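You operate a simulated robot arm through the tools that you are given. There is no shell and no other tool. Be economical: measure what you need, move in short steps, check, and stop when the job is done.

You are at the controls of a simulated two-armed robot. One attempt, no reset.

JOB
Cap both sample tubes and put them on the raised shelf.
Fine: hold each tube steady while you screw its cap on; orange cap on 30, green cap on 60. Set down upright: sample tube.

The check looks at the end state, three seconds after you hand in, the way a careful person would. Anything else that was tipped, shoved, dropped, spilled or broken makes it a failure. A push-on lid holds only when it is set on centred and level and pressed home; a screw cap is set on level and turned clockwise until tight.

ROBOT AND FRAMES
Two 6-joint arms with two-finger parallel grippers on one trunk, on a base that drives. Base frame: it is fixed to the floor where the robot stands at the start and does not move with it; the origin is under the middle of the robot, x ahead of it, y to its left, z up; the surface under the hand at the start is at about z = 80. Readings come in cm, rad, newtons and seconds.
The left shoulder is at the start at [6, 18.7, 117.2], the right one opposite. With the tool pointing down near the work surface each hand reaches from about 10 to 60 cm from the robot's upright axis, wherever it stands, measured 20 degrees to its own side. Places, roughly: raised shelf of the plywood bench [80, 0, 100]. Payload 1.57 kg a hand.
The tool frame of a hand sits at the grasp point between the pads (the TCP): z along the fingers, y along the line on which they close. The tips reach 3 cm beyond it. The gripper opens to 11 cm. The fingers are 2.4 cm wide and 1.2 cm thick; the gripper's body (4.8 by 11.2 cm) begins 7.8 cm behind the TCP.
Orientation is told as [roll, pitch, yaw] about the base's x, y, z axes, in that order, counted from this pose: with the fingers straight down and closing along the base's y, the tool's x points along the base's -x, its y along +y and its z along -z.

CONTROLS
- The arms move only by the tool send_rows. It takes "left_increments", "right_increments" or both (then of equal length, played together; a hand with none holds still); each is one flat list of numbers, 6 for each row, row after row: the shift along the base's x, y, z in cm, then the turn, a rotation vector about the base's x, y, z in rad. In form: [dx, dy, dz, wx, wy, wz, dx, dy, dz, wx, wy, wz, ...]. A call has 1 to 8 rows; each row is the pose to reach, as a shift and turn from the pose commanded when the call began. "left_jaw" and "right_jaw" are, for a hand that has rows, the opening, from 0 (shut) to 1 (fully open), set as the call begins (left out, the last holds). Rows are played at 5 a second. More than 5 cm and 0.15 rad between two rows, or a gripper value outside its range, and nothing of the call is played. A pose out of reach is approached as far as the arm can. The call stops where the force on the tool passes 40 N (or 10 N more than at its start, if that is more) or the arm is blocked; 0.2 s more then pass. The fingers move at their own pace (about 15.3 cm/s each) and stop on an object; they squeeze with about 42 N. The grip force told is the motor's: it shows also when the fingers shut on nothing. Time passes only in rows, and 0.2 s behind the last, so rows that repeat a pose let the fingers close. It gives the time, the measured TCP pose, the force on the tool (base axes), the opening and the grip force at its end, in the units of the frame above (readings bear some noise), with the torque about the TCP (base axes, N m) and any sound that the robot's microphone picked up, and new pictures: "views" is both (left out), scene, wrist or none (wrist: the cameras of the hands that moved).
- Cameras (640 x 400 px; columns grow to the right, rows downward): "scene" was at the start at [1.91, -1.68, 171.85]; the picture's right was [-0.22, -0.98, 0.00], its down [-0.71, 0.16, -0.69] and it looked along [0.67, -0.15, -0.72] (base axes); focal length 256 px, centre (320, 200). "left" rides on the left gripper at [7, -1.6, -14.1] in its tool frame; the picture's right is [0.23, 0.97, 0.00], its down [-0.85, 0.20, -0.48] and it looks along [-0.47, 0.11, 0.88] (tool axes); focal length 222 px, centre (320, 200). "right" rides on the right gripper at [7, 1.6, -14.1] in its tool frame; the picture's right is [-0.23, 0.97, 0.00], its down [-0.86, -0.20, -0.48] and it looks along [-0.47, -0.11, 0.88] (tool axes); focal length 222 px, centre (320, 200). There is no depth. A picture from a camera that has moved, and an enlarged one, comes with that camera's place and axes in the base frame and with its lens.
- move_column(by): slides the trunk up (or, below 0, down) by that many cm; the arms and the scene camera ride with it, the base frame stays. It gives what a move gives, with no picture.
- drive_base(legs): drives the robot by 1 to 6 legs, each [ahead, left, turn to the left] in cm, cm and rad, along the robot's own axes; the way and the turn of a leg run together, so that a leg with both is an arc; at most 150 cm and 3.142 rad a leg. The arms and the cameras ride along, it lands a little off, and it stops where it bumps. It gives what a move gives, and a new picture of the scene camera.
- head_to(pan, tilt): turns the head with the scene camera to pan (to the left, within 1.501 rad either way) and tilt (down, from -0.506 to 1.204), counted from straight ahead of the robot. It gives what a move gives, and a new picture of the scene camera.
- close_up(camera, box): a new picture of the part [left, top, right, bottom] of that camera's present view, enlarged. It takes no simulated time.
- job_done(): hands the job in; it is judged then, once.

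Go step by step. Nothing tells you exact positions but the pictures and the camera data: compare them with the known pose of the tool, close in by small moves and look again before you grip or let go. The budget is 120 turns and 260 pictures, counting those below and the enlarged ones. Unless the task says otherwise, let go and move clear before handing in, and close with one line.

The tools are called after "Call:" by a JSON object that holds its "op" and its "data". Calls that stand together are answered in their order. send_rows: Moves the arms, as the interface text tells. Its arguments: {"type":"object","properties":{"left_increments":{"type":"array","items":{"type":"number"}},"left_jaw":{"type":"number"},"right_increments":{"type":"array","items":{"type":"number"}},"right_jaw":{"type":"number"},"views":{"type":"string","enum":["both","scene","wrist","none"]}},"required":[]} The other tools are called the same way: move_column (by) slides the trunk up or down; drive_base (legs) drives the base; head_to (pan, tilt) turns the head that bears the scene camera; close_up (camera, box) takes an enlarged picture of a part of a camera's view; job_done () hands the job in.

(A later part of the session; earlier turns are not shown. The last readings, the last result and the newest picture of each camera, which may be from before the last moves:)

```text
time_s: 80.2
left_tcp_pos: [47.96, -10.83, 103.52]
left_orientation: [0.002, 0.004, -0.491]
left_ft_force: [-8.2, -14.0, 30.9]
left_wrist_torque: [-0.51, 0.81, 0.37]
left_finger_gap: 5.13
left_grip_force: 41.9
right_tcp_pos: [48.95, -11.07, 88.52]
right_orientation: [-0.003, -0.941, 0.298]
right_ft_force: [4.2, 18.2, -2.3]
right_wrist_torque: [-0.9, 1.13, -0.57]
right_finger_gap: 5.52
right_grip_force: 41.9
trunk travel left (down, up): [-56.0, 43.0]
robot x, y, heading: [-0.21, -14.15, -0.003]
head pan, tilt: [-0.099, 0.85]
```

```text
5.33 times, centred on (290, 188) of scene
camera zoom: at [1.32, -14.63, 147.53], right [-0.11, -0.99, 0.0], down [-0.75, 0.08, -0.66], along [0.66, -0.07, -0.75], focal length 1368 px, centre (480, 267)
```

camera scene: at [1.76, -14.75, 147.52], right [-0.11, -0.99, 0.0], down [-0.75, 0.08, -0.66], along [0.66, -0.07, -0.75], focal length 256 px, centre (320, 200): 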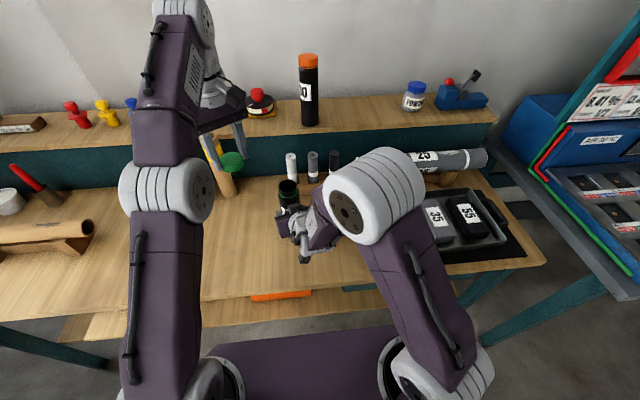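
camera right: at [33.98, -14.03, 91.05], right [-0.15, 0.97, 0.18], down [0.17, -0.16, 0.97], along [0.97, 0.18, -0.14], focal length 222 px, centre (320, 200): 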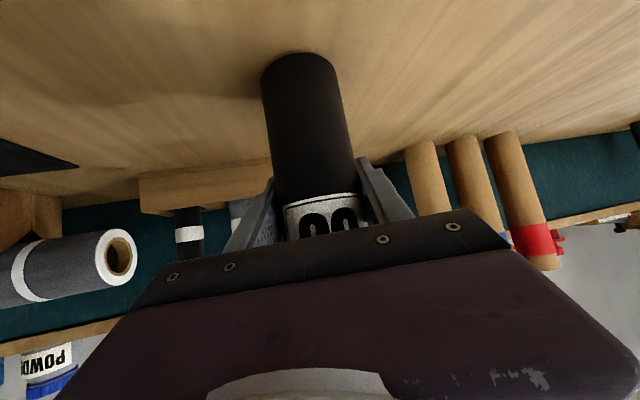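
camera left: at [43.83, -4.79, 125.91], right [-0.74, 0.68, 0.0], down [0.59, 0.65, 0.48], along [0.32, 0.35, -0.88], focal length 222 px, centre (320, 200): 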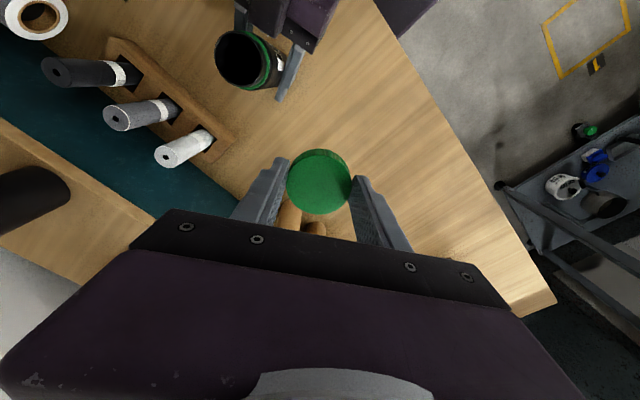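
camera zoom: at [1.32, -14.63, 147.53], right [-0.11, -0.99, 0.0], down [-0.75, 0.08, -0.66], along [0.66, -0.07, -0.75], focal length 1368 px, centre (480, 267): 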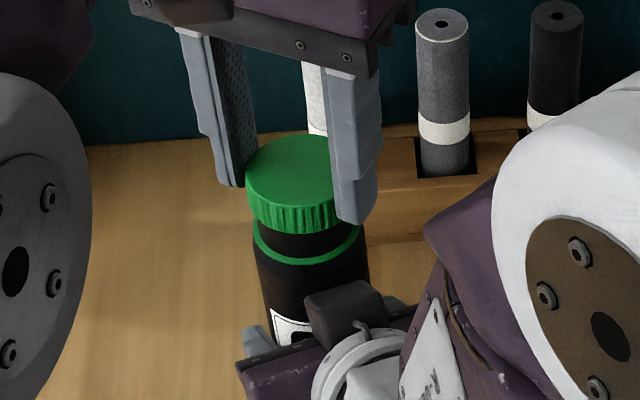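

The cap has dropped over the rim edge. I'll ease the down force, follow the sideways push and keep turning.

Call:
{"op": "send_rows", "data": {"left_increments": [-0.15, -0.2, 0.25, 0, 0, 0, -0.15, -0.2, 0.22, 0, 0, -0.15, -0.15, -0.2, 0.2, 0, 0, -0.3, -0.15, -0.2, 0.17, 0, 0, -0.45, -0.15, -0.2, 0.14, 0, 0, -0.6, -0.15, -0.2, 0.1, 0, 0, -0.75], "views": "none"}}

Call:
{"op": "close_up", "data": {"camera": "scene", "box": [240, 150, 340, 225]}}

Call:
{"op": "close_up", "data": {"camera": "left", "box": [220, 110, 420, 240]}}

```text
time_s: 81.6
left_tcp_pos: [48.18, -11.12, 103.4]
left_orientation: [0.005, 0.006, -1.24]
left_ft_force: [-1.4, 9.4, 2.5]
left_wrist_torque: [0.29, 0.02, 0.12]
left_finger_gap: 5.13
left_grip_force: 41.9
right_tcp_pos: [49.07, -11.05, 88.44]
right_orientation: [0.0, -0.942, 0.292]
right_ft_force: [3.4, -13.5, 9.5]
right_wrist_torque: [0.52, 0.28, 0.08]
right_finger_gap: 5.51
right_grip_force: 42.1
trunk travel left (down, up): [-56.0, 43.0]
robot x, y, heading: [0.04, -13.96, -0.004]
head pan, tilt: [-0.099, 0.85]
```

```text
5.33 times, centred on (290, 188) of scene
camera zoom: at [1.67, -14.77, 147.53], right [-0.11, -0.99, 0.0], down [-0.75, 0.08, -0.66], along [0.66, -0.07, -0.75], focal length 1368 px, centre (480, 267)
```

zoom: 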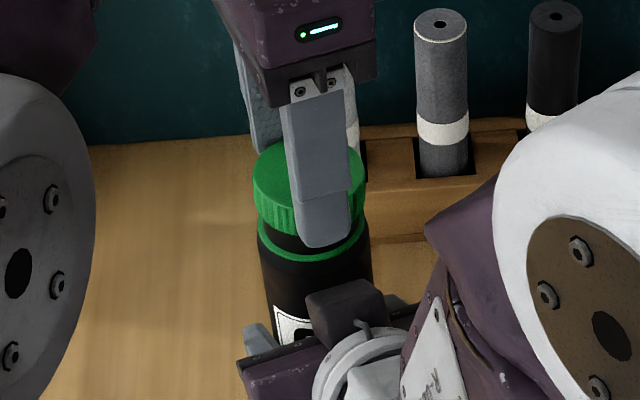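

```text
3.08 times, centred on (320, 175) of left
camera zoom: at [44.43, -5.11, 117.68], right [0.85, 0.53, 0.0], down [0.46, -0.75, 0.47], along [0.26, -0.4, -0.88], focal length 684 px, centre (320, 277)
```

zoom: 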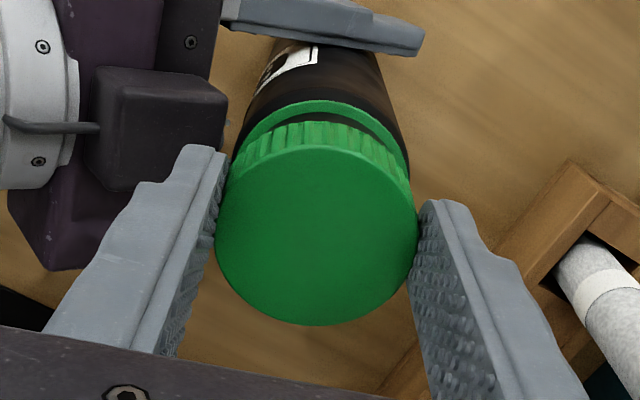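

Forces are low and the cap is engaged. I'll keep turning with gentle feed.

Call:
{"op": "send_rows", "data": {"left_increments": [0, 0.12, -0.03, 0, 0, -0.15, 0, 0.12, -0.06, 0, 0, -0.3, 0, 0.12, -0.09, 0, 0, -0.45, 0, 0.12, -0.12, 0, 0, -0.6, 0.05, 0.12, -0.15, 0, 0, -0.75, 0.05, 0.12, -0.18, 0, 0, -0.9, 0.1, 0.12, -0.21, 0, 0, -1.05, 0.1, 0.12, -0.24, 0, 0, -1.2], "views": "none"}}

Call:
{"op": "close_up", "data": {"camera": "scene", "box": [240, 150, 340, 225]}}

```text
time_s: 83.4
left_tcp_pos: [48.09, -11.13, 103.24]
left_orientation: [0.003, 0.002, -2.442]
left_ft_force: [9.3, 2.5, 0.8]
left_wrist_torque: [0.05, -0.31, 0.07]
left_finger_gap: 5.13
left_grip_force: 42.2
right_tcp_pos: [49.11, -11.04, 88.56]
right_orientation: [-0.002, -0.939, 0.301]
right_ft_force: [-11.8, -6.7, 12.9]
right_wrist_torque: [-0.26, -0.32, 0.01]
right_finger_gap: 5.53
right_grip_force: 41.5
trunk travel left (down, up): [-56.0, 43.0]
robot x, y, heading: [0.12, -13.86, -0.005]
head pan, tilt: [-0.099, 0.85]
```

```text
5.33 times, centred on (290, 188) of scene
camera zoom: at [1.5, -14.77, 147.52], right [-0.11, -0.99, 0.0], down [-0.75, 0.08, -0.66], along [0.66, -0.07, -0.75], focal length 1368 px, centre (480, 267)
```

zoom: 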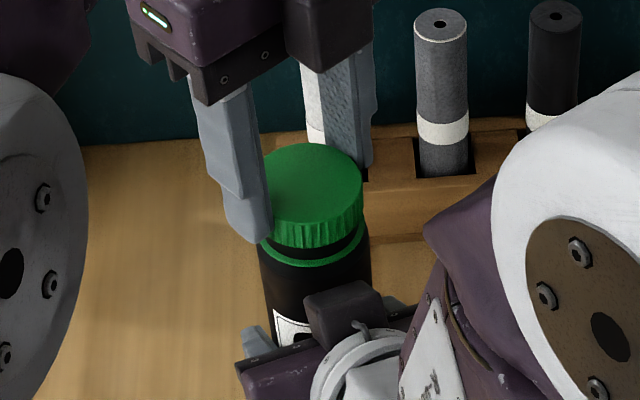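

Threading smoothly. I'll continue to yaw -3.0.

Call:
{"op": "send_rows", "data": {"left_increments": [0.12, 0, -0.03, 0, 0, -0.14, 0.12, -0.03, -0.05, 0, 0, -0.28, 0.12, -0.05, -0.08, 0, 0, -0.42, 0.12, -0.05, -0.1, 0, 0, -0.56], "views": "none"}}

```text
time_s: 84.4
left_tcp_pos: [48.25, -11.09, 103.18]
left_orientation: [0.002, 0.005, -3.002]
left_ft_force: [7.8, -4.5, 0.2]
left_wrist_torque: [-0.14, -0.23, 0.1]
left_finger_gap: 5.09
left_grip_force: 42.0
right_tcp_pos: [49.11, -10.93, 88.45]
right_orientation: [-0.002, -0.939, 0.301]
right_ft_force: [-11.5, 3.6, 8.7]
right_wrist_torque: [-0.64, -0.19, -0.21]
right_finger_gap: 5.5
right_grip_force: 42.6
trunk travel left (down, up): [-56.0, 43.0]
robot x, y, heading: [0.18, -13.67, -0.007]
head pan, tilt: [-0.099, 0.85]
```

I'll release, lift a little and unwind the wrist for the next sweep.

Call:
{"op": "send_rows", "data": {"left_increments": [-0.1, 0.05, 0, 0, 0, 0, -0.1, 0.05, 2, 0, 0, 0, -0.1, 0.05, 4.2, 0, 0, 0.1, -0.1, 0.05, 4.2, 0, 0, 0.25, -0.1, 0.05, 4.2, 0, 0, 0.4, -0.1, 0.05, 4.2, 0, 0, 0.55, -0.1, 0.05, 4.2, 0, 0, 0.7, -0.1, 0.05, 4.2, 0, 0, 0.85], "left_jaw": 0.7, "views": "none"}}

Call:
{"op": "send_rows", "data": {"left_increments": [0, 0, 0, 0, 0, 0.15, 0, 0, 0, 0, 0, 0.3, 0, 0, 0, 0, 0, 0.45, 0, 0, 0, 0, 0, 0.6, 0, 0, 0, 0, 0, 0.75, 0, 0, 0, 0, 0, 0.9, 0, 0, 0, 0, 0, 1.05, 0, 0, 0, 0, 0, 1.2], "views": "none"}}

Call:
{"op": "send_rows", "data": {"left_increments": [0, 0, 0, 0, 0, 0.15, 0, 0, 0, 0, 0, 0.3, 0, 0, 0, 0, 0, 0.45, 0, 0, 0, 0, 0, 0.6, 0, 0, 0, 0, 0, 0.75, 0, 0, 0, 0, 0, 0.9, 0, 0, 0, 0, 0, 1.05, 0, 0, 0, 0, 0, 1.2], "views": "wrist"}}

Call:
{"op": "close_up", "data": {"camera": "scene", "box": [240, 150, 340, 225]}}

```text
time_s: 86.2
left_tcp_pos: [48.34, -11.14, 107.25]
left_orientation: [0.001, 0.003, -2.146]
left_ft_force: [0.6, 0.3, -0.2]
left_wrist_torque: [0.03, -0.01, 0.01]
left_finger_gap: 7.67
left_grip_force: 0.0
right_tcp_pos: [49.13, -11.0, 88.46]
right_orientation: [-0.003, -0.939, 0.296]
right_ft_force: [1.6, 1.0, 8.6]
right_wrist_torque: [-0.1, 0.2, 0.03]
right_finger_gap: 5.48
right_grip_force: 41.9
trunk travel left (down, up): [-56.0, 43.0]
robot x, y, heading: [-0.19, -14.08, -0.007]
head pan, tilt: [-0.099, 0.85]
```

```text
time_s: 88.0
left_tcp_pos: [48.08, -11.06, 107.26]
left_orientation: [0.004, 0.004, -0.947]
left_ft_force: [-0.6, 0.4, 0.0]
left_wrist_torque: [0.0, 0.0, 0.01]
left_finger_gap: 7.71
left_grip_force: 0.2
right_tcp_pos: [49.08, -10.97, 88.39]
right_orientation: [-0.002, -0.939, 0.296]
right_ft_force: [1.7, 0.6, 10.7]
right_wrist_torque: [-0.08, 0.18, 0.01]
right_finger_gap: 5.52
right_grip_force: 42.5
trunk travel left (down, up): [-56.0, 43.0]
robot x, y, heading: [-0.27, -13.47, -0.005]
head pan, tilt: [-0.099, 0.85]
```

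```text
time_s: 89.8
left_tcp_pos: [48.13, -10.99, 107.27]
left_orientation: [0.002, 0.002, 0.253]
left_ft_force: [-0.3, 0.0, 0.9]
left_wrist_torque: [0.01, 0.01, 0.02]
left_finger_gap: 7.7
left_grip_force: 0.1
right_tcp_pos: [49.08, -10.92, 88.36]
right_orientation: [-0.001, -0.94, 0.297]
right_ft_force: [1.0, 0.0, 9.7]
right_wrist_torque: [-0.06, 0.25, 0.02]
right_finger_gap: 5.49
right_grip_force: 41.7
trunk travel left (down, up): [-56.0, 43.0]
robot x, y, heading: [-0.23, -13.95, -0.006]
head pan, tilt: [-0.099, 0.85]
camera left: at [41.91, -14.33, 121.62], right [-0.46, 0.89, 0.0], down [0.78, 0.41, 0.48], along [0.42, 0.22, -0.88], focal length 222 px, centre (320, 200)
```

left: 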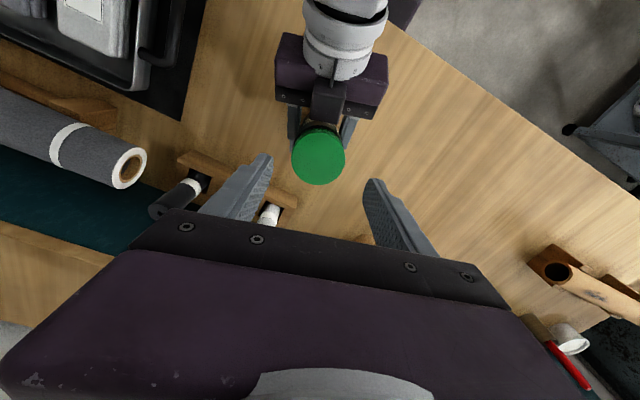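

```text
5.33 times, centred on (290, 188) of scene
camera zoom: at [1.66, -14.68, 147.53], right [-0.11, -0.99, 0.0], down [-0.75, 0.08, -0.66], along [0.66, -0.07, -0.75], focal length 1368 px, centre (480, 267)
```

zoom: 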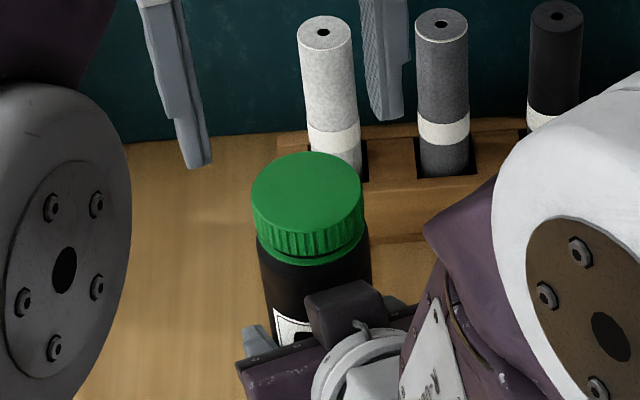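

The cap is on straight and engaged. I'll check the tube's uprightness with the right camera before re-gripping.

Call:
{"op": "close_up", "data": {"camera": "right", "box": [160, 0, 480, 250]}}

Call:
{"op": "close_up", "data": {"camera": "scene", "box": [230, 160, 350, 250]}}

```text
1.60 times, centred on (320, 125) of right
camera zoom: at [33.85, -13.98, 91.03], right [-0.16, 0.97, 0.18], down [0.17, -0.16, 0.97], along [0.97, 0.18, -0.14], focal length 355 px, centre (320, 320)
```

zoom: 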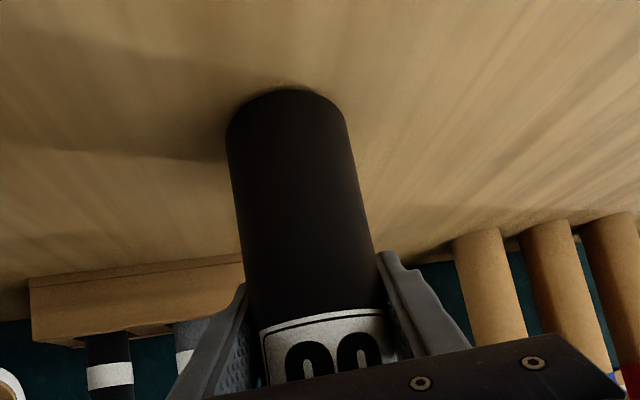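

```text
4.44 times, centred on (290, 205) of scene
camera zoom: at [1.66, -14.68, 147.53], right [-0.11, -0.99, 0.0], down [-0.75, 0.08, -0.66], along [0.66, -0.07, -0.75], focal length 1140 px, centre (453, 178)
```

zoom: 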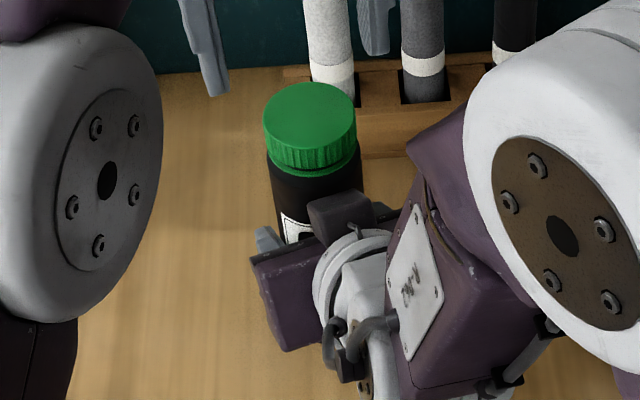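

The tube leans about 0.05 rad toward -x and 0.03 toward -y. I'll lift it a hair, straighten it and set it back, while finishing the left unwind.

Call:
{"op": "send_rows", "data": {"right_increments": [0, 0, 0.3, 0, 0, 0, 0, 0, 0.4, -0.015, 0.02, 0, 0, 0, 0.4, -0.03, 0.043, 0, 0, 0, 0.3, -0.03, 0.043, 0, 0, 0, 0.2, -0.03, 0.043, 0], "left_increments": [0, 0, 0, 0, 0, 0.1, 0, 0, 0, 0, 0, 0.2, 0, 0, 0, 0, 0, 0.3, 0, 0, 0, 0, 0, 0.4, 0, 0, 0, 0, 0, 0.4], "views": "wrist"}}

Call:
{"op": "close_up", "data": {"camera": "scene", "box": [240, 150, 340, 225]}}

```text
time_s: 91.0
left_tcp_pos: [48.19, -11.1, 107.26]
left_orientation: [0.0, 0.003, 0.653]
left_ft_force: [0.0, 0.1, 0.0]
left_wrist_torque: [-0.01, -0.01, 0.03]
left_finger_gap: 7.69
left_grip_force: 0.1
right_tcp_pos: [49.13, -10.98, 88.56]
right_orientation: [-0.029, -0.887, 0.317]
right_ft_force: [-0.5, 0.0, -0.9]
right_wrist_torque: [0.02, -0.03, -0.01]
right_finger_gap: 5.48
right_grip_force: 41.6
trunk travel left (down, up): [-56.0, 43.0]
robot x, y, heading: [-0.37, -14.14, -0.005]
head pan, tilt: [-0.099, 0.85]
camera right: at [33.98, -13.95, 91.9], right [-0.15, 0.98, 0.16], down [0.21, -0.13, 0.97], along [0.97, 0.18, -0.19], focal length 222 px, centre (320, 200)
camera left: at [43.82, -16.5, 121.41], right [-0.77, 0.64, 0.0], down [0.56, 0.68, 0.48], along [0.3, 0.37, -0.88], focal length 222 px, centre (320, 200)
```

right: 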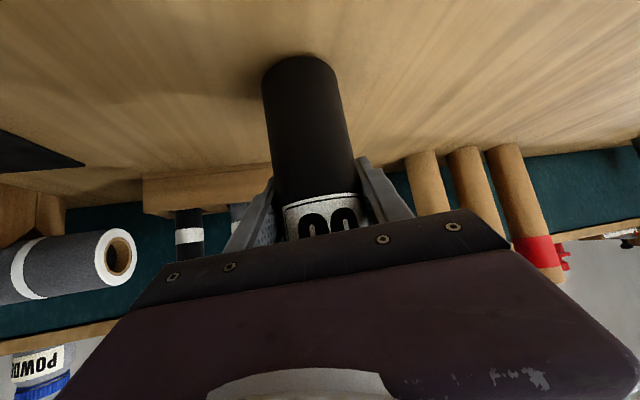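
left: 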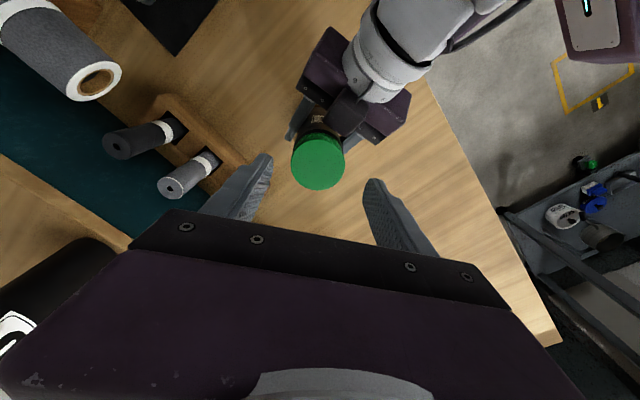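

```text
5.33 times, centred on (290, 188) of scene
camera zoom: at [1.78, -14.68, 147.52], right [-0.11, -0.99, 0.0], down [-0.75, 0.08, -0.66], along [0.66, -0.07, -0.75], focal length 1368 px, centre (480, 267)
```

zoom: 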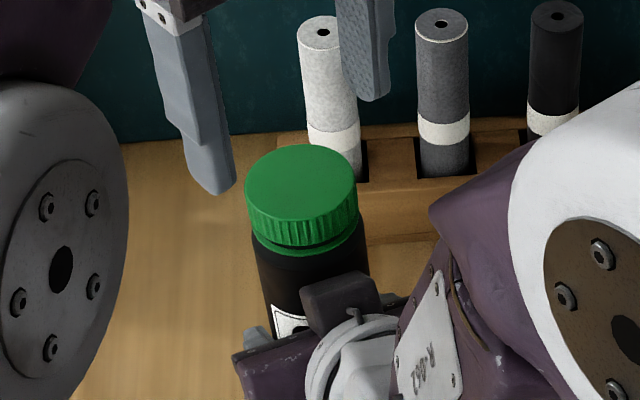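

Much straighter, with the cap at about (48.0, -11.35). I'll settle the tube, lower the left hand and grip.

Call:
{"op": "send_rows", "data": {"left_increments": [-0.2, -0.25, -1.5, 0, 0, 0, -0.2, -0.25, -3, 0, 0, 0, -0.2, -0.25, -4, 0, 0, 0], "right_increments": [0, 0, -0.1, 0, 0, 0, 0, 0, -0.2, 0, 0, 0, 0, 0, -0.2, 0, 0, 0], "views": "none"}}

Call:
{"op": "send_rows", "data": {"left_increments": [0, 0, 0, 0, 0, 0, 0, 0, 0, 0, 0, 0, 0, 0, 0, 0, 0, 0], "left_jaw": 0.3, "views": "none"}}

Call:
{"op": "close_up", "data": {"camera": "left", "box": [220, 110, 420, 240]}}

```text
time_s: 91.8
left_tcp_pos: [47.96, -11.11, 103.21]
left_orientation: [0.002, 0.003, 0.652]
left_ft_force: [-0.7, -0.5, 0.5]
left_wrist_torque: [0.0, -0.01, 0.0]
left_finger_gap: 7.71
left_grip_force: 0.1
right_tcp_pos: [48.97, -10.92, 88.34]
right_orientation: [-0.028, -0.887, 0.319]
right_ft_force: [0.0, 0.2, -2.0]
right_wrist_torque: [0.03, -0.04, -0.01]
right_finger_gap: 5.5
right_grip_force: 41.5
trunk travel left (down, up): [-56.0, 43.0]
robot x, y, heading: [-0.21, -13.97, -0.011]
head pan, tilt: [-0.099, 0.85]
```

```text
time_s: 92.6
left_tcp_pos: [47.99, -11.23, 103.18]
left_orientation: [0.0, 0.005, 0.652]
left_ft_force: [10.7, -7.4, -0.5]
left_wrist_torque: [-0.33, -0.41, -0.07]
left_finger_gap: 5.1
left_grip_force: 42.0
right_tcp_pos: [49.08, -11.02, 88.36]
right_orientation: [-0.028, -0.886, 0.321]
right_ft_force: [-9.5, 7.7, 0.6]
right_wrist_torque: [-0.75, -1.08, -0.07]
right_finger_gap: 5.49
right_grip_force: 41.9
trunk travel left (down, up): [-56.0, 43.0]
robot x, y, heading: [-0.35, -13.98, -0.006]
head pan, tilt: [-0.099, 0.85]
```

```text
3.08 times, centred on (320, 175) of left
camera zoom: at [43.58, -16.66, 117.41], right [-0.77, 0.64, 0.0], down [0.56, 0.68, 0.48], along [0.3, 0.37, -0.88], focal length 684 px, centre (320, 277)
```

zoom: 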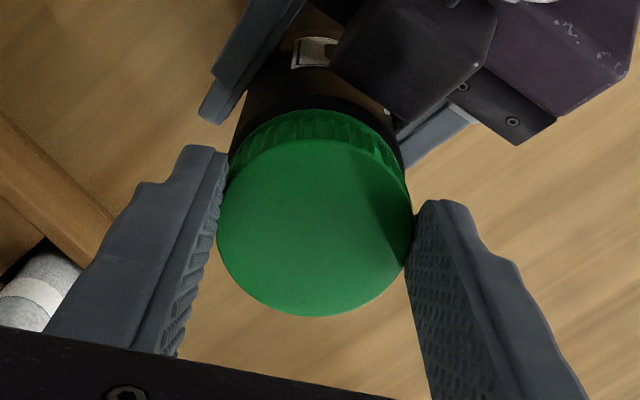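

Centred grip. I'll relieve the sideways load and turn.

Call:
{"op": "send_rows", "data": {"left_increments": [0.14, -0.1, 0, 0, 0, -0.15, 0.14, -0.1, -0.02, 0, 0, -0.3, 0.12, -0.1, -0.04, 0, 0, -0.45, 0.1, -0.1, -0.06, 0, 0, -0.6, 0.1, -0.1, -0.09, 0, 0, -0.75, 0.1, -0.1, -0.12, 0, 0, -0.9, 0.1, -0.1, -0.15, 0, 0, -1.05, 0.1, -0.1, -0.18, 0, 0, -1.2], "views": "none"}}

```text
time_s: 94.4
left_tcp_pos: [48.14, -11.22, 103.02]
left_orientation: [0.006, 0.008, -0.551]
left_ft_force: [-6.9, 26.6, 7.0]
left_wrist_torque: [1.58, 0.68, 0.11]
left_finger_gap: 5.11
left_grip_force: 42.2
right_tcp_pos: [49.23, -11.15, 88.22]
right_orientation: [-0.025, -0.886, 0.313]
right_ft_force: [7.8, -27.6, -7.9]
right_wrist_torque: [2.42, 0.18, 0.14]
right_finger_gap: 5.57
right_grip_force: 42.2
trunk travel left (down, up): [-56.0, 43.0]
robot x, y, heading: [-0.23, -13.63, -0.009]
head pan, tilt: [-0.099, 0.85]
```

Call:
{"op": "send_rows", "data": {"left_increments": [-0.08, 0.3, 0, 0, 0, -0.1, -0.08, 0.32, -0.01, 0, 0, -0.25, -0.06, 0.34, -0.03, 0, 0, -0.4, -0.03, 0.36, -0.05, 0, 0, -0.55, 0, 0.36, -0.07, 0, 0, -0.7, 0.03, 0.36, -0.09, 0, 0, -0.85, 0.06, 0.36, -0.12, 0, 0, -1.0, 0.1, 0.36, -0.15, 0, 0, -1.15], "views": "none"}}

Call:
{"op": "close_up", "data": {"camera": "scene", "box": [240, 150, 340, 225]}}

```text
time_s: 96.2
left_tcp_pos: [48.39, -11.07, 102.99]
left_orientation: [0.005, 0.005, -1.702]
left_ft_force: [23.0, 13.4, 4.4]
left_wrist_torque: [-0.11, -0.54, 0.12]
left_finger_gap: 5.1
left_grip_force: 41.9
right_tcp_pos: [49.01, -10.98, 88.41]
right_orientation: [-0.027, -0.887, 0.319]
right_ft_force: [-22.0, -13.8, -5.7]
right_wrist_torque: [2.1, -2.83, -0.01]
right_finger_gap: 5.58
right_grip_force: 41.7
trunk travel left (down, up): [-56.0, 43.0]
robot x, y, heading: [-0.05, -13.81, -0.005]
head pan, tilt: [-0.099, 0.85]
```

```text
5.33 times, centred on (290, 188) of scene
camera zoom: at [1.78, -14.68, 147.52], right [-0.11, -0.99, 0.0], down [-0.75, 0.08, -0.66], along [0.66, -0.07, -0.75], focal length 1368 px, centre (480, 267)
```

zoom: 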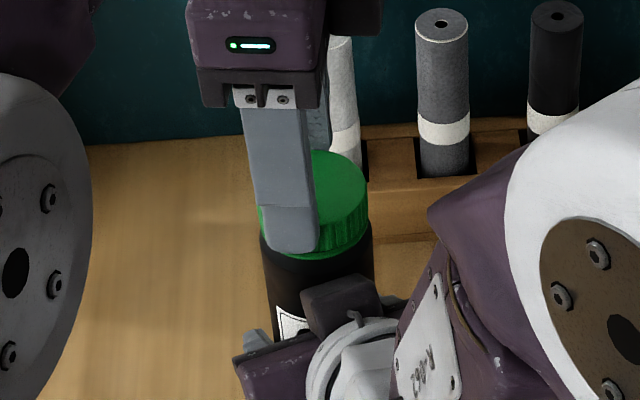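

Call:
{"op": "send_rows", "data": {"left_increments": [0.28, 0.16, 0, 0, 0, -0.1, 0.3, 0.14, -0.01, 0, 0, -0.25, 0.32, 0.12, -0.03, 0, 0, -0.4, 0.34, 0.1, -0.05, 0, 0, -0.55, 0.36, 0.06, -0.07, 0, 0, -0.7, 0.36, 0.02, -0.09, 0, 0, -0.85, 0.36, -0.03, -0.11, 0, 0, -1.0, 0.36, -0.08, -0.13, 0, 0, -1.15], "views": "none"}}

Call:
{"op": "close_up", "data": {"camera": "scene", "box": [240, 150, 340, 225]}}

```text
time_s: 98.0
left_tcp_pos: [48.78, -11.16, 102.76]
left_orientation: [0.004, 0.008, -2.85]
left_ft_force: [19.7, -3.8, 15.0]
left_wrist_torque: [-0.88, -0.27, 0.06]
left_finger_gap: 5.1
left_grip_force: 41.8
right_tcp_pos: [49.11, -11.04, 88.23]
right_orientation: [-0.027, -0.884, 0.318]
right_ft_force: [-19.3, 3.3, -15.2]
right_wrist_torque: [0.45, -2.66, -0.12]
right_finger_gap: 5.54
right_grip_force: 41.9
trunk travel left (down, up): [-56.0, 43.0]
robot x, y, heading: [0.05, -13.74, -0.002]
head pan, tilt: [-0.099, 0.85]
```

```text
5.33 times, centred on (290, 188) of scene
camera zoom: at [1.77, -14.68, 147.52], right [-0.11, -0.99, 0.0], down [-0.75, 0.08, -0.66], along [0.66, -0.07, -0.75], focal length 1368 px, centre (480, 267)
```

zoom: 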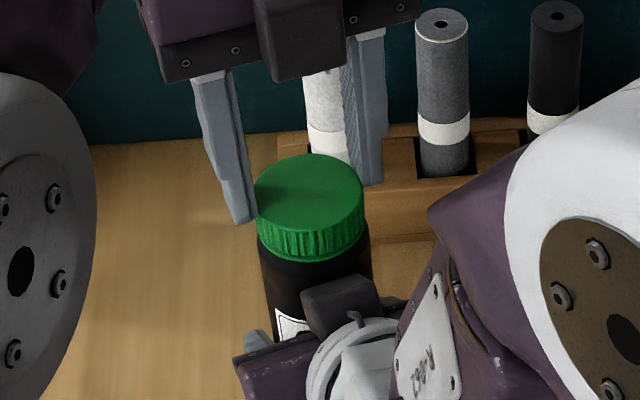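

Not tight yet, so one more sweep. I'll release, lift and unwind.

Call:
{"op": "send_rows", "data": {"left_increments": [0, 0, 0.2, 0, 0, 0, 0, 0, 2, 0, 0, 0, -0.4, 0, 4.4, 0, 0, 0.1, -0.4, 0, 4.4, 0, 0, 0.25, -0.4, 0, 4.4, 0, 0, 0.4, -0.4, 0, 4.4, 0, 0, 0.55, -0.4, 0, 4.4, 0, 0, 0.7, -0.4, 0, 4.4, 0, 0, 0.85], "left_jaw": 0.7, "views": "none"}}

Call:
{"op": "send_rows", "data": {"left_increments": [0, 0, 0, 0, 0, 0.15, 0, 0, 0, 0, 0, 0.3, 0, 0, 0, 0, 0, 0.45, 0, 0, 0, 0, 0, 0.6, 0, 0, 0, 0, 0, 0.75, 0, 0, 0, 0, 0, 0.9, 0, 0, 0, 0, 0, 1.05, 0, 0, 0, 0, 0, 1.2], "views": "none"}}

Call:
{"op": "send_rows", "data": {"left_increments": [0, 0, 0, 0, 0, 0.15, 0, 0, 0, 0, 0, 0.3, 0, 0, 0, 0, 0, 0.45, 0, 0, 0, 0, 0, 0.6, 0, 0, 0, 0, 0, 0.75, 0, 0, 0, 0, 0, 0.9], "views": "wrist"}}

Call:
{"op": "close_up", "data": {"camera": "scene", "box": [240, 150, 340, 225]}}

```text
time_s: 99.8
left_tcp_pos: [48.34, -11.07, 107.4]
left_orientation: [0.001, 0.005, -1.996]
left_ft_force: [0.3, -0.6, -0.1]
left_wrist_torque: [0.01, -0.02, -0.02]
left_finger_gap: 7.67
left_grip_force: 0.0
right_tcp_pos: [49.06, -11.06, 88.32]
right_orientation: [-0.026, -0.889, 0.318]
right_ft_force: [0.7, 0.7, -1.0]
right_wrist_torque: [0.01, 0.0, -0.03]
right_finger_gap: 5.49
right_grip_force: 41.6
trunk travel left (down, up): [-56.0, 43.0]
robot x, y, heading: [-0.35, -14.01, -0.001]
head pan, tilt: [-0.099, 0.85]
```

```text
time_s: 101.6
left_tcp_pos: [48.17, -11.18, 107.16]
left_orientation: [0.002, 0.004, -0.797]
left_ft_force: [-0.1, -0.8, -0.8]
left_wrist_torque: [-0.02, 0.02, -0.01]
left_finger_gap: 7.69
left_grip_force: 0.0
right_tcp_pos: [49.14, -11.04, 88.39]
right_orientation: [-0.027, -0.888, 0.318]
right_ft_force: [0.3, 0.2, -0.4]
right_wrist_torque: [-0.02, 0.0, -0.05]
right_finger_gap: 5.5
right_grip_force: 41.5
trunk travel left (down, up): [-56.0, 43.0]
robot x, y, heading: [-0.18, -13.77, -0.007]
head pan, tilt: [-0.099, 0.85]
```

```text
time_s: 103.0
left_tcp_pos: [48.29, -11.08, 107.34]
left_orientation: [0.002, 0.005, 0.103]
left_ft_force: [0.4, 0.3, -0.8]
left_wrist_torque: [0.01, 0.0, -0.02]
left_finger_gap: 7.68
left_grip_force: 0.0
right_tcp_pos: [49.1, -11.05, 88.37]
right_orientation: [-0.026, -0.889, 0.318]
right_ft_force: [0.3, -0.9, -0.4]
right_wrist_torque: [0.03, 0.0, 0.01]
right_finger_gap: 5.52
right_grip_force: 42.2
trunk travel left (down, up): [-56.0, 43.0]
robot x, y, heading: [0.0, -13.79, -0.007]
head pan, tilt: [-0.099, 0.85]
camera left: at [41.58, -13.4, 121.48], right [-0.33, 0.95, 0.0], down [0.83, 0.29, 0.48], along [0.45, 0.16, -0.88], focal length 222 px, centre (320, 200)
```

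left: 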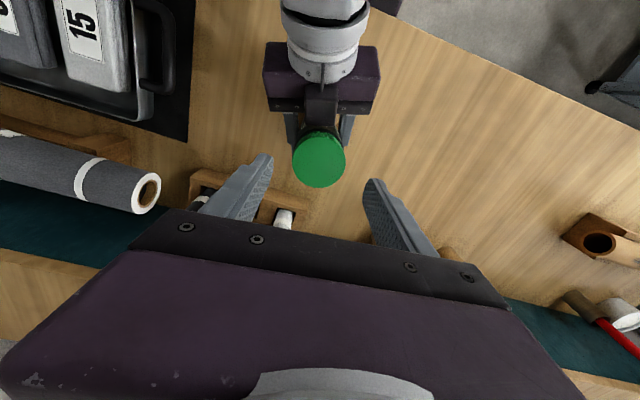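

```text
5.33 times, centred on (290, 188) of scene
camera zoom: at [1.77, -14.68, 147.52], right [-0.11, -0.99, 0.0], down [-0.75, 0.08, -0.66], along [0.66, -0.07, -0.75], focal length 1368 px, centre (480, 267)
```

zoom: 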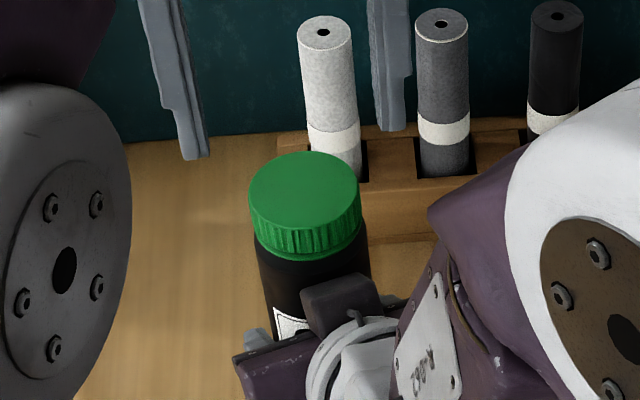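

The cap sits lower now. I'll align, lower and re-grip.

Call:
{"op": "send_rows", "data": {"left_increments": [-0.35, -0.12, -1.5, 0, 0, 0, -0.35, -0.12, -3, 0, 0, 0, -0.35, -0.12, -4.55, 0, 0, 0], "views": "none"}}

Call:
{"op": "send_rows", "data": {"left_increments": [0, 0, 0, 0, 0, 0, 0, 0, 0, 0, 0, 0, 0, 0, 0, 0, 0, 0], "left_jaw": 0.3, "views": "none"}}

Call:
{"op": "send_rows", "data": {"left_increments": [0, 0, 0, 0, 0, -0.15, 0, 0, -0.01, 0, 0, -0.3, 0, 0, -0.03, 0, 0, -0.45, 0, 0, -0.05, 0, 0, -0.6, 0, 0, -0.07, 0, 0, -0.75, 0, 0, -0.09, 0, 0, -0.9, 0, 0, -0.11, 0, 0, -1.05], "views": "none"}}

```text
time_s: 103.8
left_tcp_pos: [47.9, -11.23, 102.67]
left_orientation: [0.003, 0.005, 0.101]
left_ft_force: [0.3, -0.1, -0.2]
left_wrist_torque: [-0.02, -0.03, -0.01]
left_finger_gap: 7.72
left_grip_force: 0.0
right_tcp_pos: [49.07, -11.01, 88.29]
right_orientation: [-0.026, -0.885, 0.317]
right_ft_force: [-0.4, 0.2, -1.9]
right_wrist_torque: [0.02, 0.02, 0.02]
right_finger_gap: 5.49
right_grip_force: 41.7
trunk travel left (down, up): [-56.0, 43.0]
robot x, y, heading: [-0.31, -13.96, -0.012]
head pan, tilt: [-0.099, 0.85]
```

```text
time_s: 104.6
left_tcp_pos: [47.82, -11.11, 102.56]
left_orientation: [0.003, 0.006, 0.1]
left_ft_force: [-1.2, 1.3, 0.7]
left_wrist_torque: [0.0, 0.01, 0.0]
left_finger_gap: 5.15
left_grip_force: 41.6
right_tcp_pos: [49.16, -11.01, 88.43]
right_orientation: [-0.027, -0.887, 0.318]
right_ft_force: [-0.6, -1.8, -0.2]
right_wrist_torque: [0.24, -0.04, 0.02]
right_finger_gap: 5.49
right_grip_force: 42.4
trunk travel left (down, up): [-56.0, 43.0]
robot x, y, heading: [0.07, -14.24, -0.008]
head pan, tilt: [-0.099, 0.85]
```

```text
time_s: 106.2
left_tcp_pos: [48.11, -11.01, 102.65]
left_orientation: [0.008, 0.003, -0.95]
left_ft_force: [11.2, 22.9, 1.5]
left_wrist_torque: [0.52, -0.33, 1.19]
left_finger_gap: 5.2
left_grip_force: 42.6
right_tcp_pos: [49.02, -10.99, 88.39]
right_orientation: [-0.025, -0.886, 0.314]
right_ft_force: [-11.8, -23.2, -2.0]
right_wrist_torque: [2.72, -1.45, -0.93]
right_finger_gap: 5.58
right_grip_force: 42.2
trunk travel left (down, up): [-56.0, 43.0]
robot x, y, heading: [-0.15, -14.18, -0.003]
head pan, tilt: [-0.099, 0.85]
```

The torque has risen to 1.2 N m, so the cap is tight. I'll relieve the sideways load and confirm with a small extra turn.

Call:
{"op": "send_rows", "data": {"left_increments": [0.15, 0.3, 0, 0, 0, 0, 0.15, 0.3, 0, 0, 0, -0.1, 0.15, 0.3, 0, 0, 0, -0.2], "views": "none"}}

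Call:
{"op": "close_up", "data": {"camera": "scene", "box": [240, 150, 340, 225]}}

```text
time_s: 107.0
left_tcp_pos: [48.21, -11.01, 102.49]
left_orientation: [0.004, 0.004, -1.149]
left_ft_force: [11.7, 15.2, 3.4]
left_wrist_torque: [0.28, -0.32, 1.26]
left_finger_gap: 5.17
left_grip_force: 42.2
right_tcp_pos: [49.07, -11.04, 88.31]
right_orientation: [-0.028, -0.887, 0.317]
right_ft_force: [-11.6, -14.3, -3.4]
right_wrist_torque: [1.73, -1.45, -1.09]
right_finger_gap: 5.58
right_grip_force: 41.3
trunk travel left (down, up): [-56.0, 43.0]
robot x, y, heading: [-0.35, -13.77, -0.004]
head pan, tilt: [-0.099, 0.85]
```

```text
5.33 times, centred on (290, 188) of scene
camera zoom: at [1.77, -14.68, 147.52], right [-0.11, -0.99, 0.0], down [-0.75, 0.08, -0.66], along [0.66, -0.07, -0.75], focal length 1368 px, centre (480, 267)
```

zoom: 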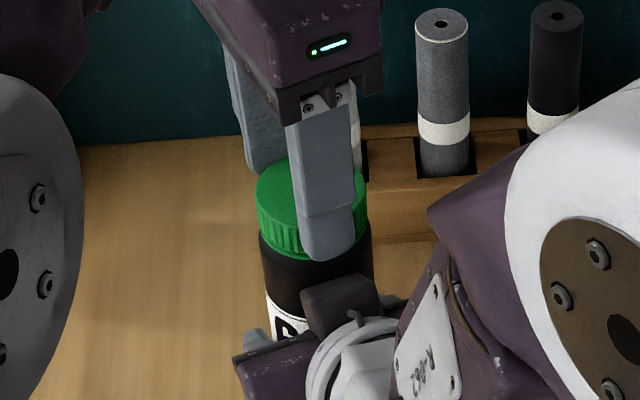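

Tube 60's cap is tight, since the whole tube now turns in the holder. I'll release and move the left hand away.

Call:
{"op": "send_rows", "data": {"left_increments": [0, 0, 0, 0, 0, 0, 0, 0, 0, 0, 0, 0, 0, 0, 2.5, 0, 0, 0, -0.5, 0.5, 5.5, 0, 0, 0, -2, 4, 6, 0, 0, 0, -3.5, 8, 6, 0, 0, 0, -5, 12, 6, 0, 0, 0, -6, 16, 6, 0, 0, 0], "left_jaw": 0.7, "views": "scene"}}

Call:
{"op": "close_up", "data": {"camera": "scene", "box": [240, 150, 340, 225]}}

Call:
{"op": "close_up", "data": {"camera": "scene", "box": [270, 40, 350, 140]}}

Call:
{"op": "close_up", "data": {"camera": "right", "box": [160, 0, 480, 250]}}

```text
time_s: 108.8
left_tcp_pos: [42.09, 5.73, 108.66]
left_orientation: [0.003, 0.001, -1.15]
left_ft_force: [0.2, -0.8, 0.1]
left_wrist_torque: [-0.02, -0.01, -0.01]
left_finger_gap: 7.65
left_grip_force: 0.2
right_tcp_pos: [49.04, -10.92, 88.33]
right_orientation: [-0.028, -0.888, 0.317]
right_ft_force: [-0.2, 0.0, -0.9]
right_wrist_torque: [0.02, -0.01, -0.02]
right_finger_gap: 5.55
right_grip_force: 41.9
trunk travel left (down, up): [-56.0, 43.0]
robot x, y, heading: [-0.08, -13.93, -0.002]
head pan, tilt: [-0.099, 0.85]
camera scene: at [1.74, -14.53, 147.52], right [-0.11, -0.99, 0.0], down [-0.75, 0.08, -0.66], along [0.66, -0.07, -0.75], focal length 256 px, centre (320, 200)
```

scene: 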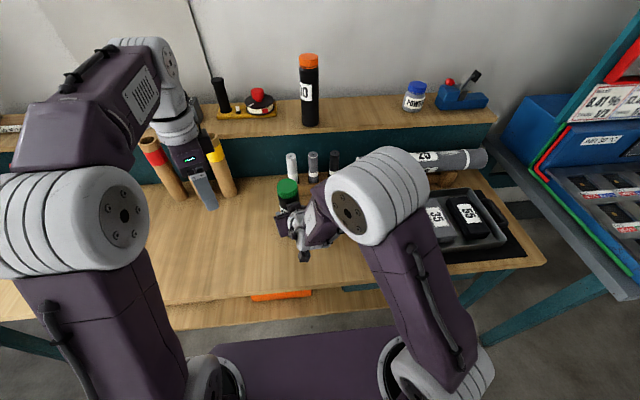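

```text
5.33 times, centred on (290, 188) of scene
camera zoom: at [1.74, -14.53, 147.52], right [-0.11, -0.99, 0.0], down [-0.75, 0.08, -0.66], along [0.66, -0.07, -0.75], focal length 1368 px, centre (480, 267)
```

zoom: 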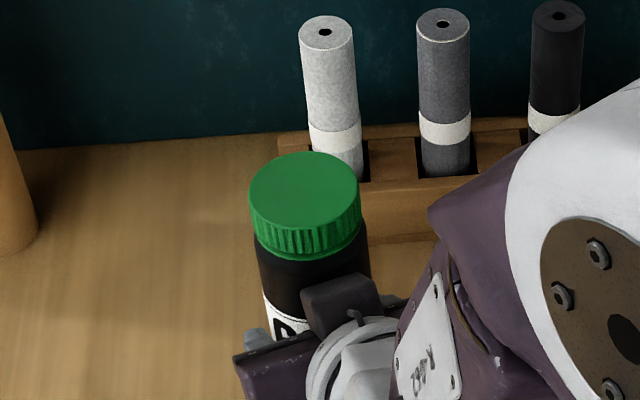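

```text
4.00 times, centred on (310, 90) of scene
camera zoom: at [1.74, -14.53, 147.52], right [-0.11, -0.99, 0.0], down [-0.75, 0.08, -0.66], along [0.66, -0.07, -0.75], focal length 1026 px, centre (360, 640)
```

zoom: 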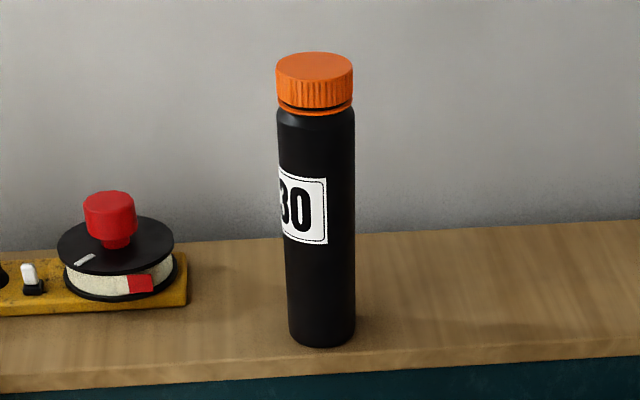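

```text
1.60 times, centred on (320, 125) of right
camera zoom: at [33.97, -13.88, 91.76], right [-0.15, 0.98, 0.16], down [0.21, -0.12, 0.97], along [0.97, 0.18, -0.19], focal length 355 px, centre (320, 320)
```

zoom: 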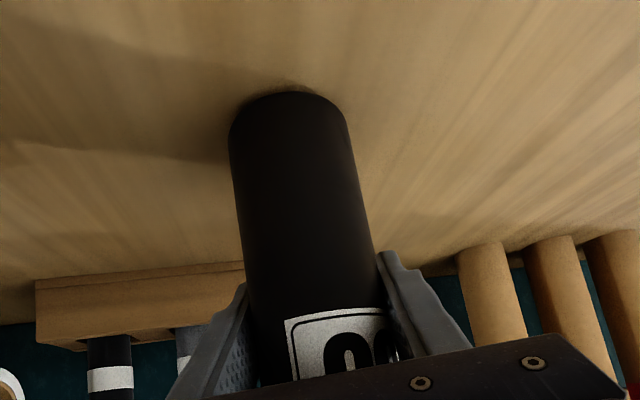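

Both caps look seated. Now I'll lift tube 60 well clear, raise the trunk and swing it to the right.

Call:
{"op": "send_rows", "data": {"right_increments": [0, 0, 4, 0, 0, 0, 0, 0, 8, 0, 0, 0, 0, -2, 12, 0, 0, -0.05, 0, -4.5, 15.5, 0, 0, -0.12, 0, -7.5, 19, 0, 0, -0.19, 0, -11, 22, 0, 0, -0.26, 0, -15, 24, 0, 0, -0.32, 0, -19, 26, 0, 0, -0.32], "views": "none"}}

Call:
{"op": "move_column", "data": {"by": 18.5}}

Call:
{"op": "head_to", "data": {"pan": -0.2, "tilt": 0.65}}

```text
time_s: 110.6
left_tcp_pos: [42.08, 5.42, 108.81]
left_orientation: [0.003, 0.002, -1.149]
left_ft_force: [0.4, 0.5, 0.0]
left_wrist_torque: [0.0, -0.01, 0.02]
left_finger_gap: 7.72
left_grip_force: 0.0
right_tcp_pos: [49.33, -30.19, 114.6]
right_orientation: [-0.027, -0.888, -0.004]
right_ft_force: [-0.3, -1.0, -1.3]
right_wrist_torque: [0.0, 0.01, 0.01]
right_finger_gap: 5.52
right_grip_force: 42.0
trunk travel left (down, up): [-56.0, 43.0]
robot x, y, heading: [-0.09, -13.85, -0.005]
head pan, tilt: [-0.099, 0.85]
```

```text
time_s: 112.7
left_tcp_pos: [42.19, 5.57, 127.18]
left_orientation: [0.002, 0.004, -1.149]
left_ft_force: [-0.3, -0.3, 0.8]
left_wrist_torque: [0.01, 0.0, -0.02]
left_finger_gap: 7.67
left_grip_force: 0.2
right_tcp_pos: [49.36, -30.07, 133.15]
right_orientation: [-0.026, -0.887, -0.003]
right_ft_force: [-0.6, 0.0, -1.6]
right_wrist_torque: [0.0, -0.02, 0.03]
right_finger_gap: 5.54
right_grip_force: 41.7
trunk travel left (down, up): [-74.5, 24.5]
robot x, y, heading: [-0.07, -13.65, -0.004]
head pan, tilt: [-0.099, 0.85]
```

```text
time_s: 113.4
left_tcp_pos: [42.16, 5.56, 127.16]
left_orientation: [0.002, 0.003, -1.15]
left_ft_force: [0.3, 0.1, 0.0]
left_wrist_torque: [-0.02, 0.04, -0.02]
left_finger_gap: 7.69
left_grip_force: 0.0
right_tcp_pos: [49.3, -30.04, 133.09]
right_orientation: [-0.026, -0.888, -0.004]
right_ft_force: [-0.9, 0.7, -0.9]
right_wrist_torque: [0.0, -0.01, 0.0]
right_finger_gap: 5.54
right_grip_force: 42.5
trunk travel left (down, up): [-74.5, 24.5]
robot x, y, heading: [-0.14, -13.79, -0.007]
head pan, tilt: [-0.201, 0.649]
camera scene: at [2.5, -15.64, 167.68], right [-0.2, -0.98, 0.0], down [-0.59, 0.12, -0.8], along [0.78, -0.16, -0.61], focal length 256 px, centre (320, 200)
```

scene: 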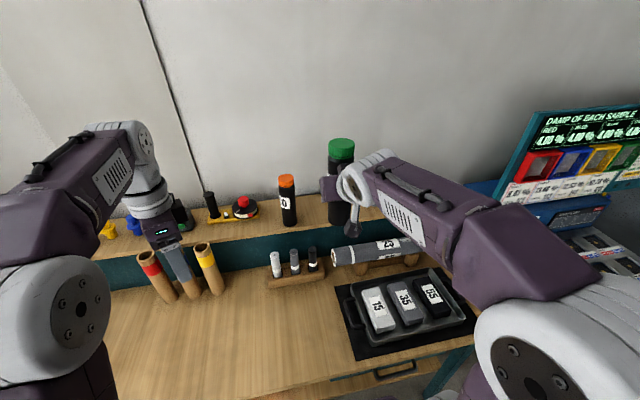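

Now I'll move forward over the shelf at y = -33, descending only after passing the edge.

Call:
{"op": "send_rows", "data": {"right_increments": [4, -0.5, 0, 0, 0, 0, 8, -1, -1, 0, 0, 0, 12, -1.5, -3, 0, 0, 0, 16, -2, -5, 0, 0, 0, 20, -2.5, -8, 0, 0, 0, 23.5, -3, -11, 0, 0, 0, 26.5, -3, -14, 0, 0, 0, 29, -3, -16.5, 0, 0, 0], "views": "both"}}

```text
refused: row 5 steps farther than a row can; nothing moved
```

Call:
{"op": "send_rows", "data": {"right_increments": [4, -0.5, 0, 0, 0, 0, 8, -1, -1, 0, 0, 0, 12, -1.5, -3, 0, 0, 0, 16, -2, -5, 0, 0, 0, 19.8, -2.4, -8, 0, 0, 0, 23.4, -2.8, -11, 0, 0, 0, 26.5, -3, -14, 0, 0, 0, 29, -3, -16.5, 0, 0, 0], "views": "both"}}

```text
time_s: 115.2
left_tcp_pos: [42.31, 5.55, 127.03]
left_orientation: [0.002, 0.005, -1.15]
left_ft_force: [0.8, -0.7, 0.1]
left_wrist_torque: [0.01, 0.02, 0.0]
left_finger_gap: 7.71
left_grip_force: 0.0
right_tcp_pos: [77.93, -33.0, 116.02]
right_orientation: [-0.026, -0.883, -0.003]
right_ft_force: [0.7, 0.7, -1.1]
right_wrist_torque: [0.01, -0.01, 0.01]
right_finger_gap: 5.53
right_grip_force: 41.5
right hand out of reach, approached as far as the arm can: row 8
trunk travel left (down, up): [-74.5, 24.5]
robot x, y, heading: [-0.23, -13.81, -0.002]
head pan, tilt: [-0.201, 0.649]
camera scene: at [2.74, -15.68, 167.68], right [-0.21, -0.98, 0.0], down [-0.59, 0.12, -0.8], along [0.78, -0.16, -0.61], focal length 256 px, centre (320, 200)
camera right: at [62.53, -31.05, 119.46], right [0.17, 0.97, 0.16], down [0.17, -0.19, 0.97], along [0.97, -0.13, -0.19], focal length 222 px, centre (320, 200)
```

scene: 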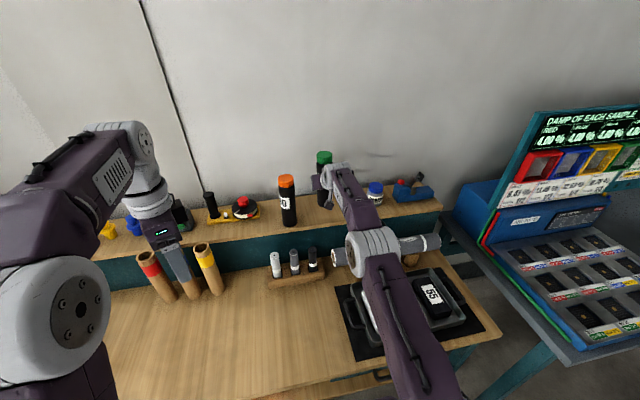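
right: 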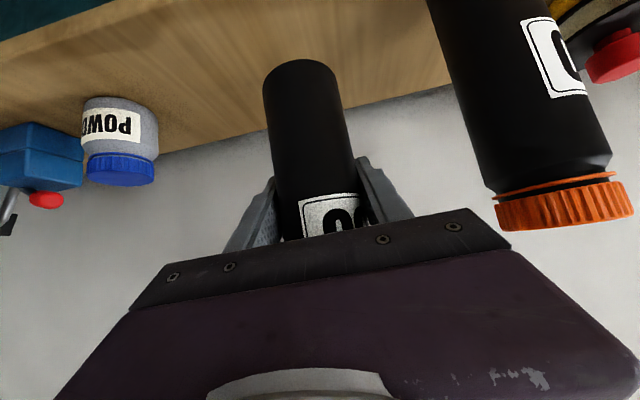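

I want a closer look at tube 30's cap from this side.

Call:
{"op": "close_up", "data": {"camera": "right", "box": [470, 140, 640, 246]}}

Call:
{"op": "close_up", "data": {"camera": "scene", "box": [260, 140, 340, 190]}}

```text
3.76 times, centred on (555, 193) of right
camera zoom: at [62.53, -31.05, 119.46], right [0.17, 0.97, 0.16], down [0.17, -0.19, 0.97], along [0.97, -0.13, -0.19], focal length 836 px, centre (-565, 226)
```

zoom: 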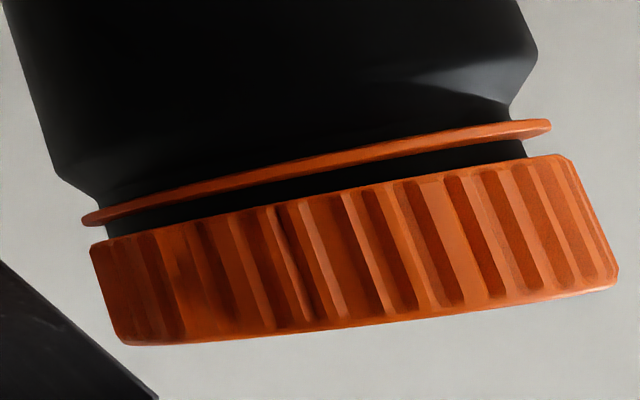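

```text
8.00 times, centred on (300, 165) of scene
camera zoom: at [2.74, -15.68, 167.68], right [-0.21, -0.98, 0.0], down [-0.59, 0.12, -0.8], along [0.78, -0.16, -0.61], focal length 2051 px, centre (480, 480)
```

zoom: 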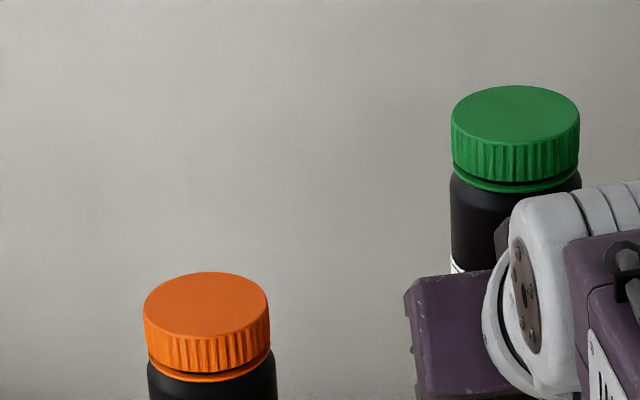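

Both caps sit level and parallel with an equally small gap, so both are seated. Now I'll lower tube 60 by the trunk and then feel for the shelf.

Call:
{"op": "move_column", "data": {"by": -6.3}}

Call:
{"op": "send_rows", "data": {"right_increments": [-0.3, 0, -0.4, 0, 0, 0, -0.3, 0, -0.8, 0, 0, 0, -0.3, 0, -1.1, 0, 0, 0], "views": "wrist"}}

```text
time_s: 116.2
left_tcp_pos: [42.18, 5.7, 120.9]
left_orientation: [0.002, 0.003, -1.15]
left_ft_force: [0.2, -0.2, -0.5]
left_wrist_torque: [0.01, 0.0, 0.01]
left_finger_gap: 7.68
left_grip_force: 0.1
right_tcp_pos: [77.54, -32.97, 109.95]
right_orientation: [-0.026, -0.889, 0.0]
right_ft_force: [0.0, 0.2, -0.9]
right_wrist_torque: [-0.04, 0.02, 0.01]
right_finger_gap: 5.52
right_grip_force: 41.8
trunk travel left (down, up): [-68.2, 30.8]
robot x, y, heading: [-0.06, -14.21, -0.003]
head pan, tilt: [-0.201, 0.649]
```

```text
time_s: 117.0
left_tcp_pos: [42.22, 5.51, 120.86]
left_orientation: [0.003, 0.003, -1.15]
left_ft_force: [0.3, 0.9, 0.5]
left_wrist_torque: [0.01, -0.02, -0.02]
left_finger_gap: 7.71
left_grip_force: 0.1
right_tcp_pos: [77.27, -33.09, 108.85]
right_orientation: [-0.026, -0.888, -0.003]
right_ft_force: [1.1, 0.4, -0.8]
right_wrist_torque: [0.01, -0.01, 0.03]
right_finger_gap: 5.51
right_grip_force: 41.8
trunk travel left (down, up): [-68.2, 30.8]
robot x, y, heading: [0.03, -13.8, -0.006]
head pan, tilt: [-0.201, 0.649]
camera right: at [62.04, -31.0, 112.29], right [0.17, 0.97, 0.16], down [0.16, -0.19, 0.97], along [0.97, -0.13, -0.19], focal length 222 px, centre (320, 200)
```

right: 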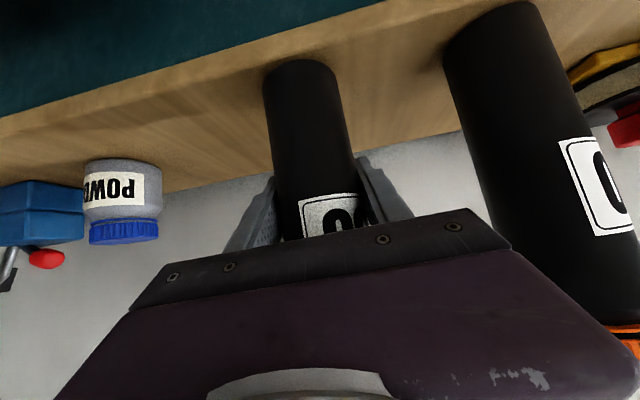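

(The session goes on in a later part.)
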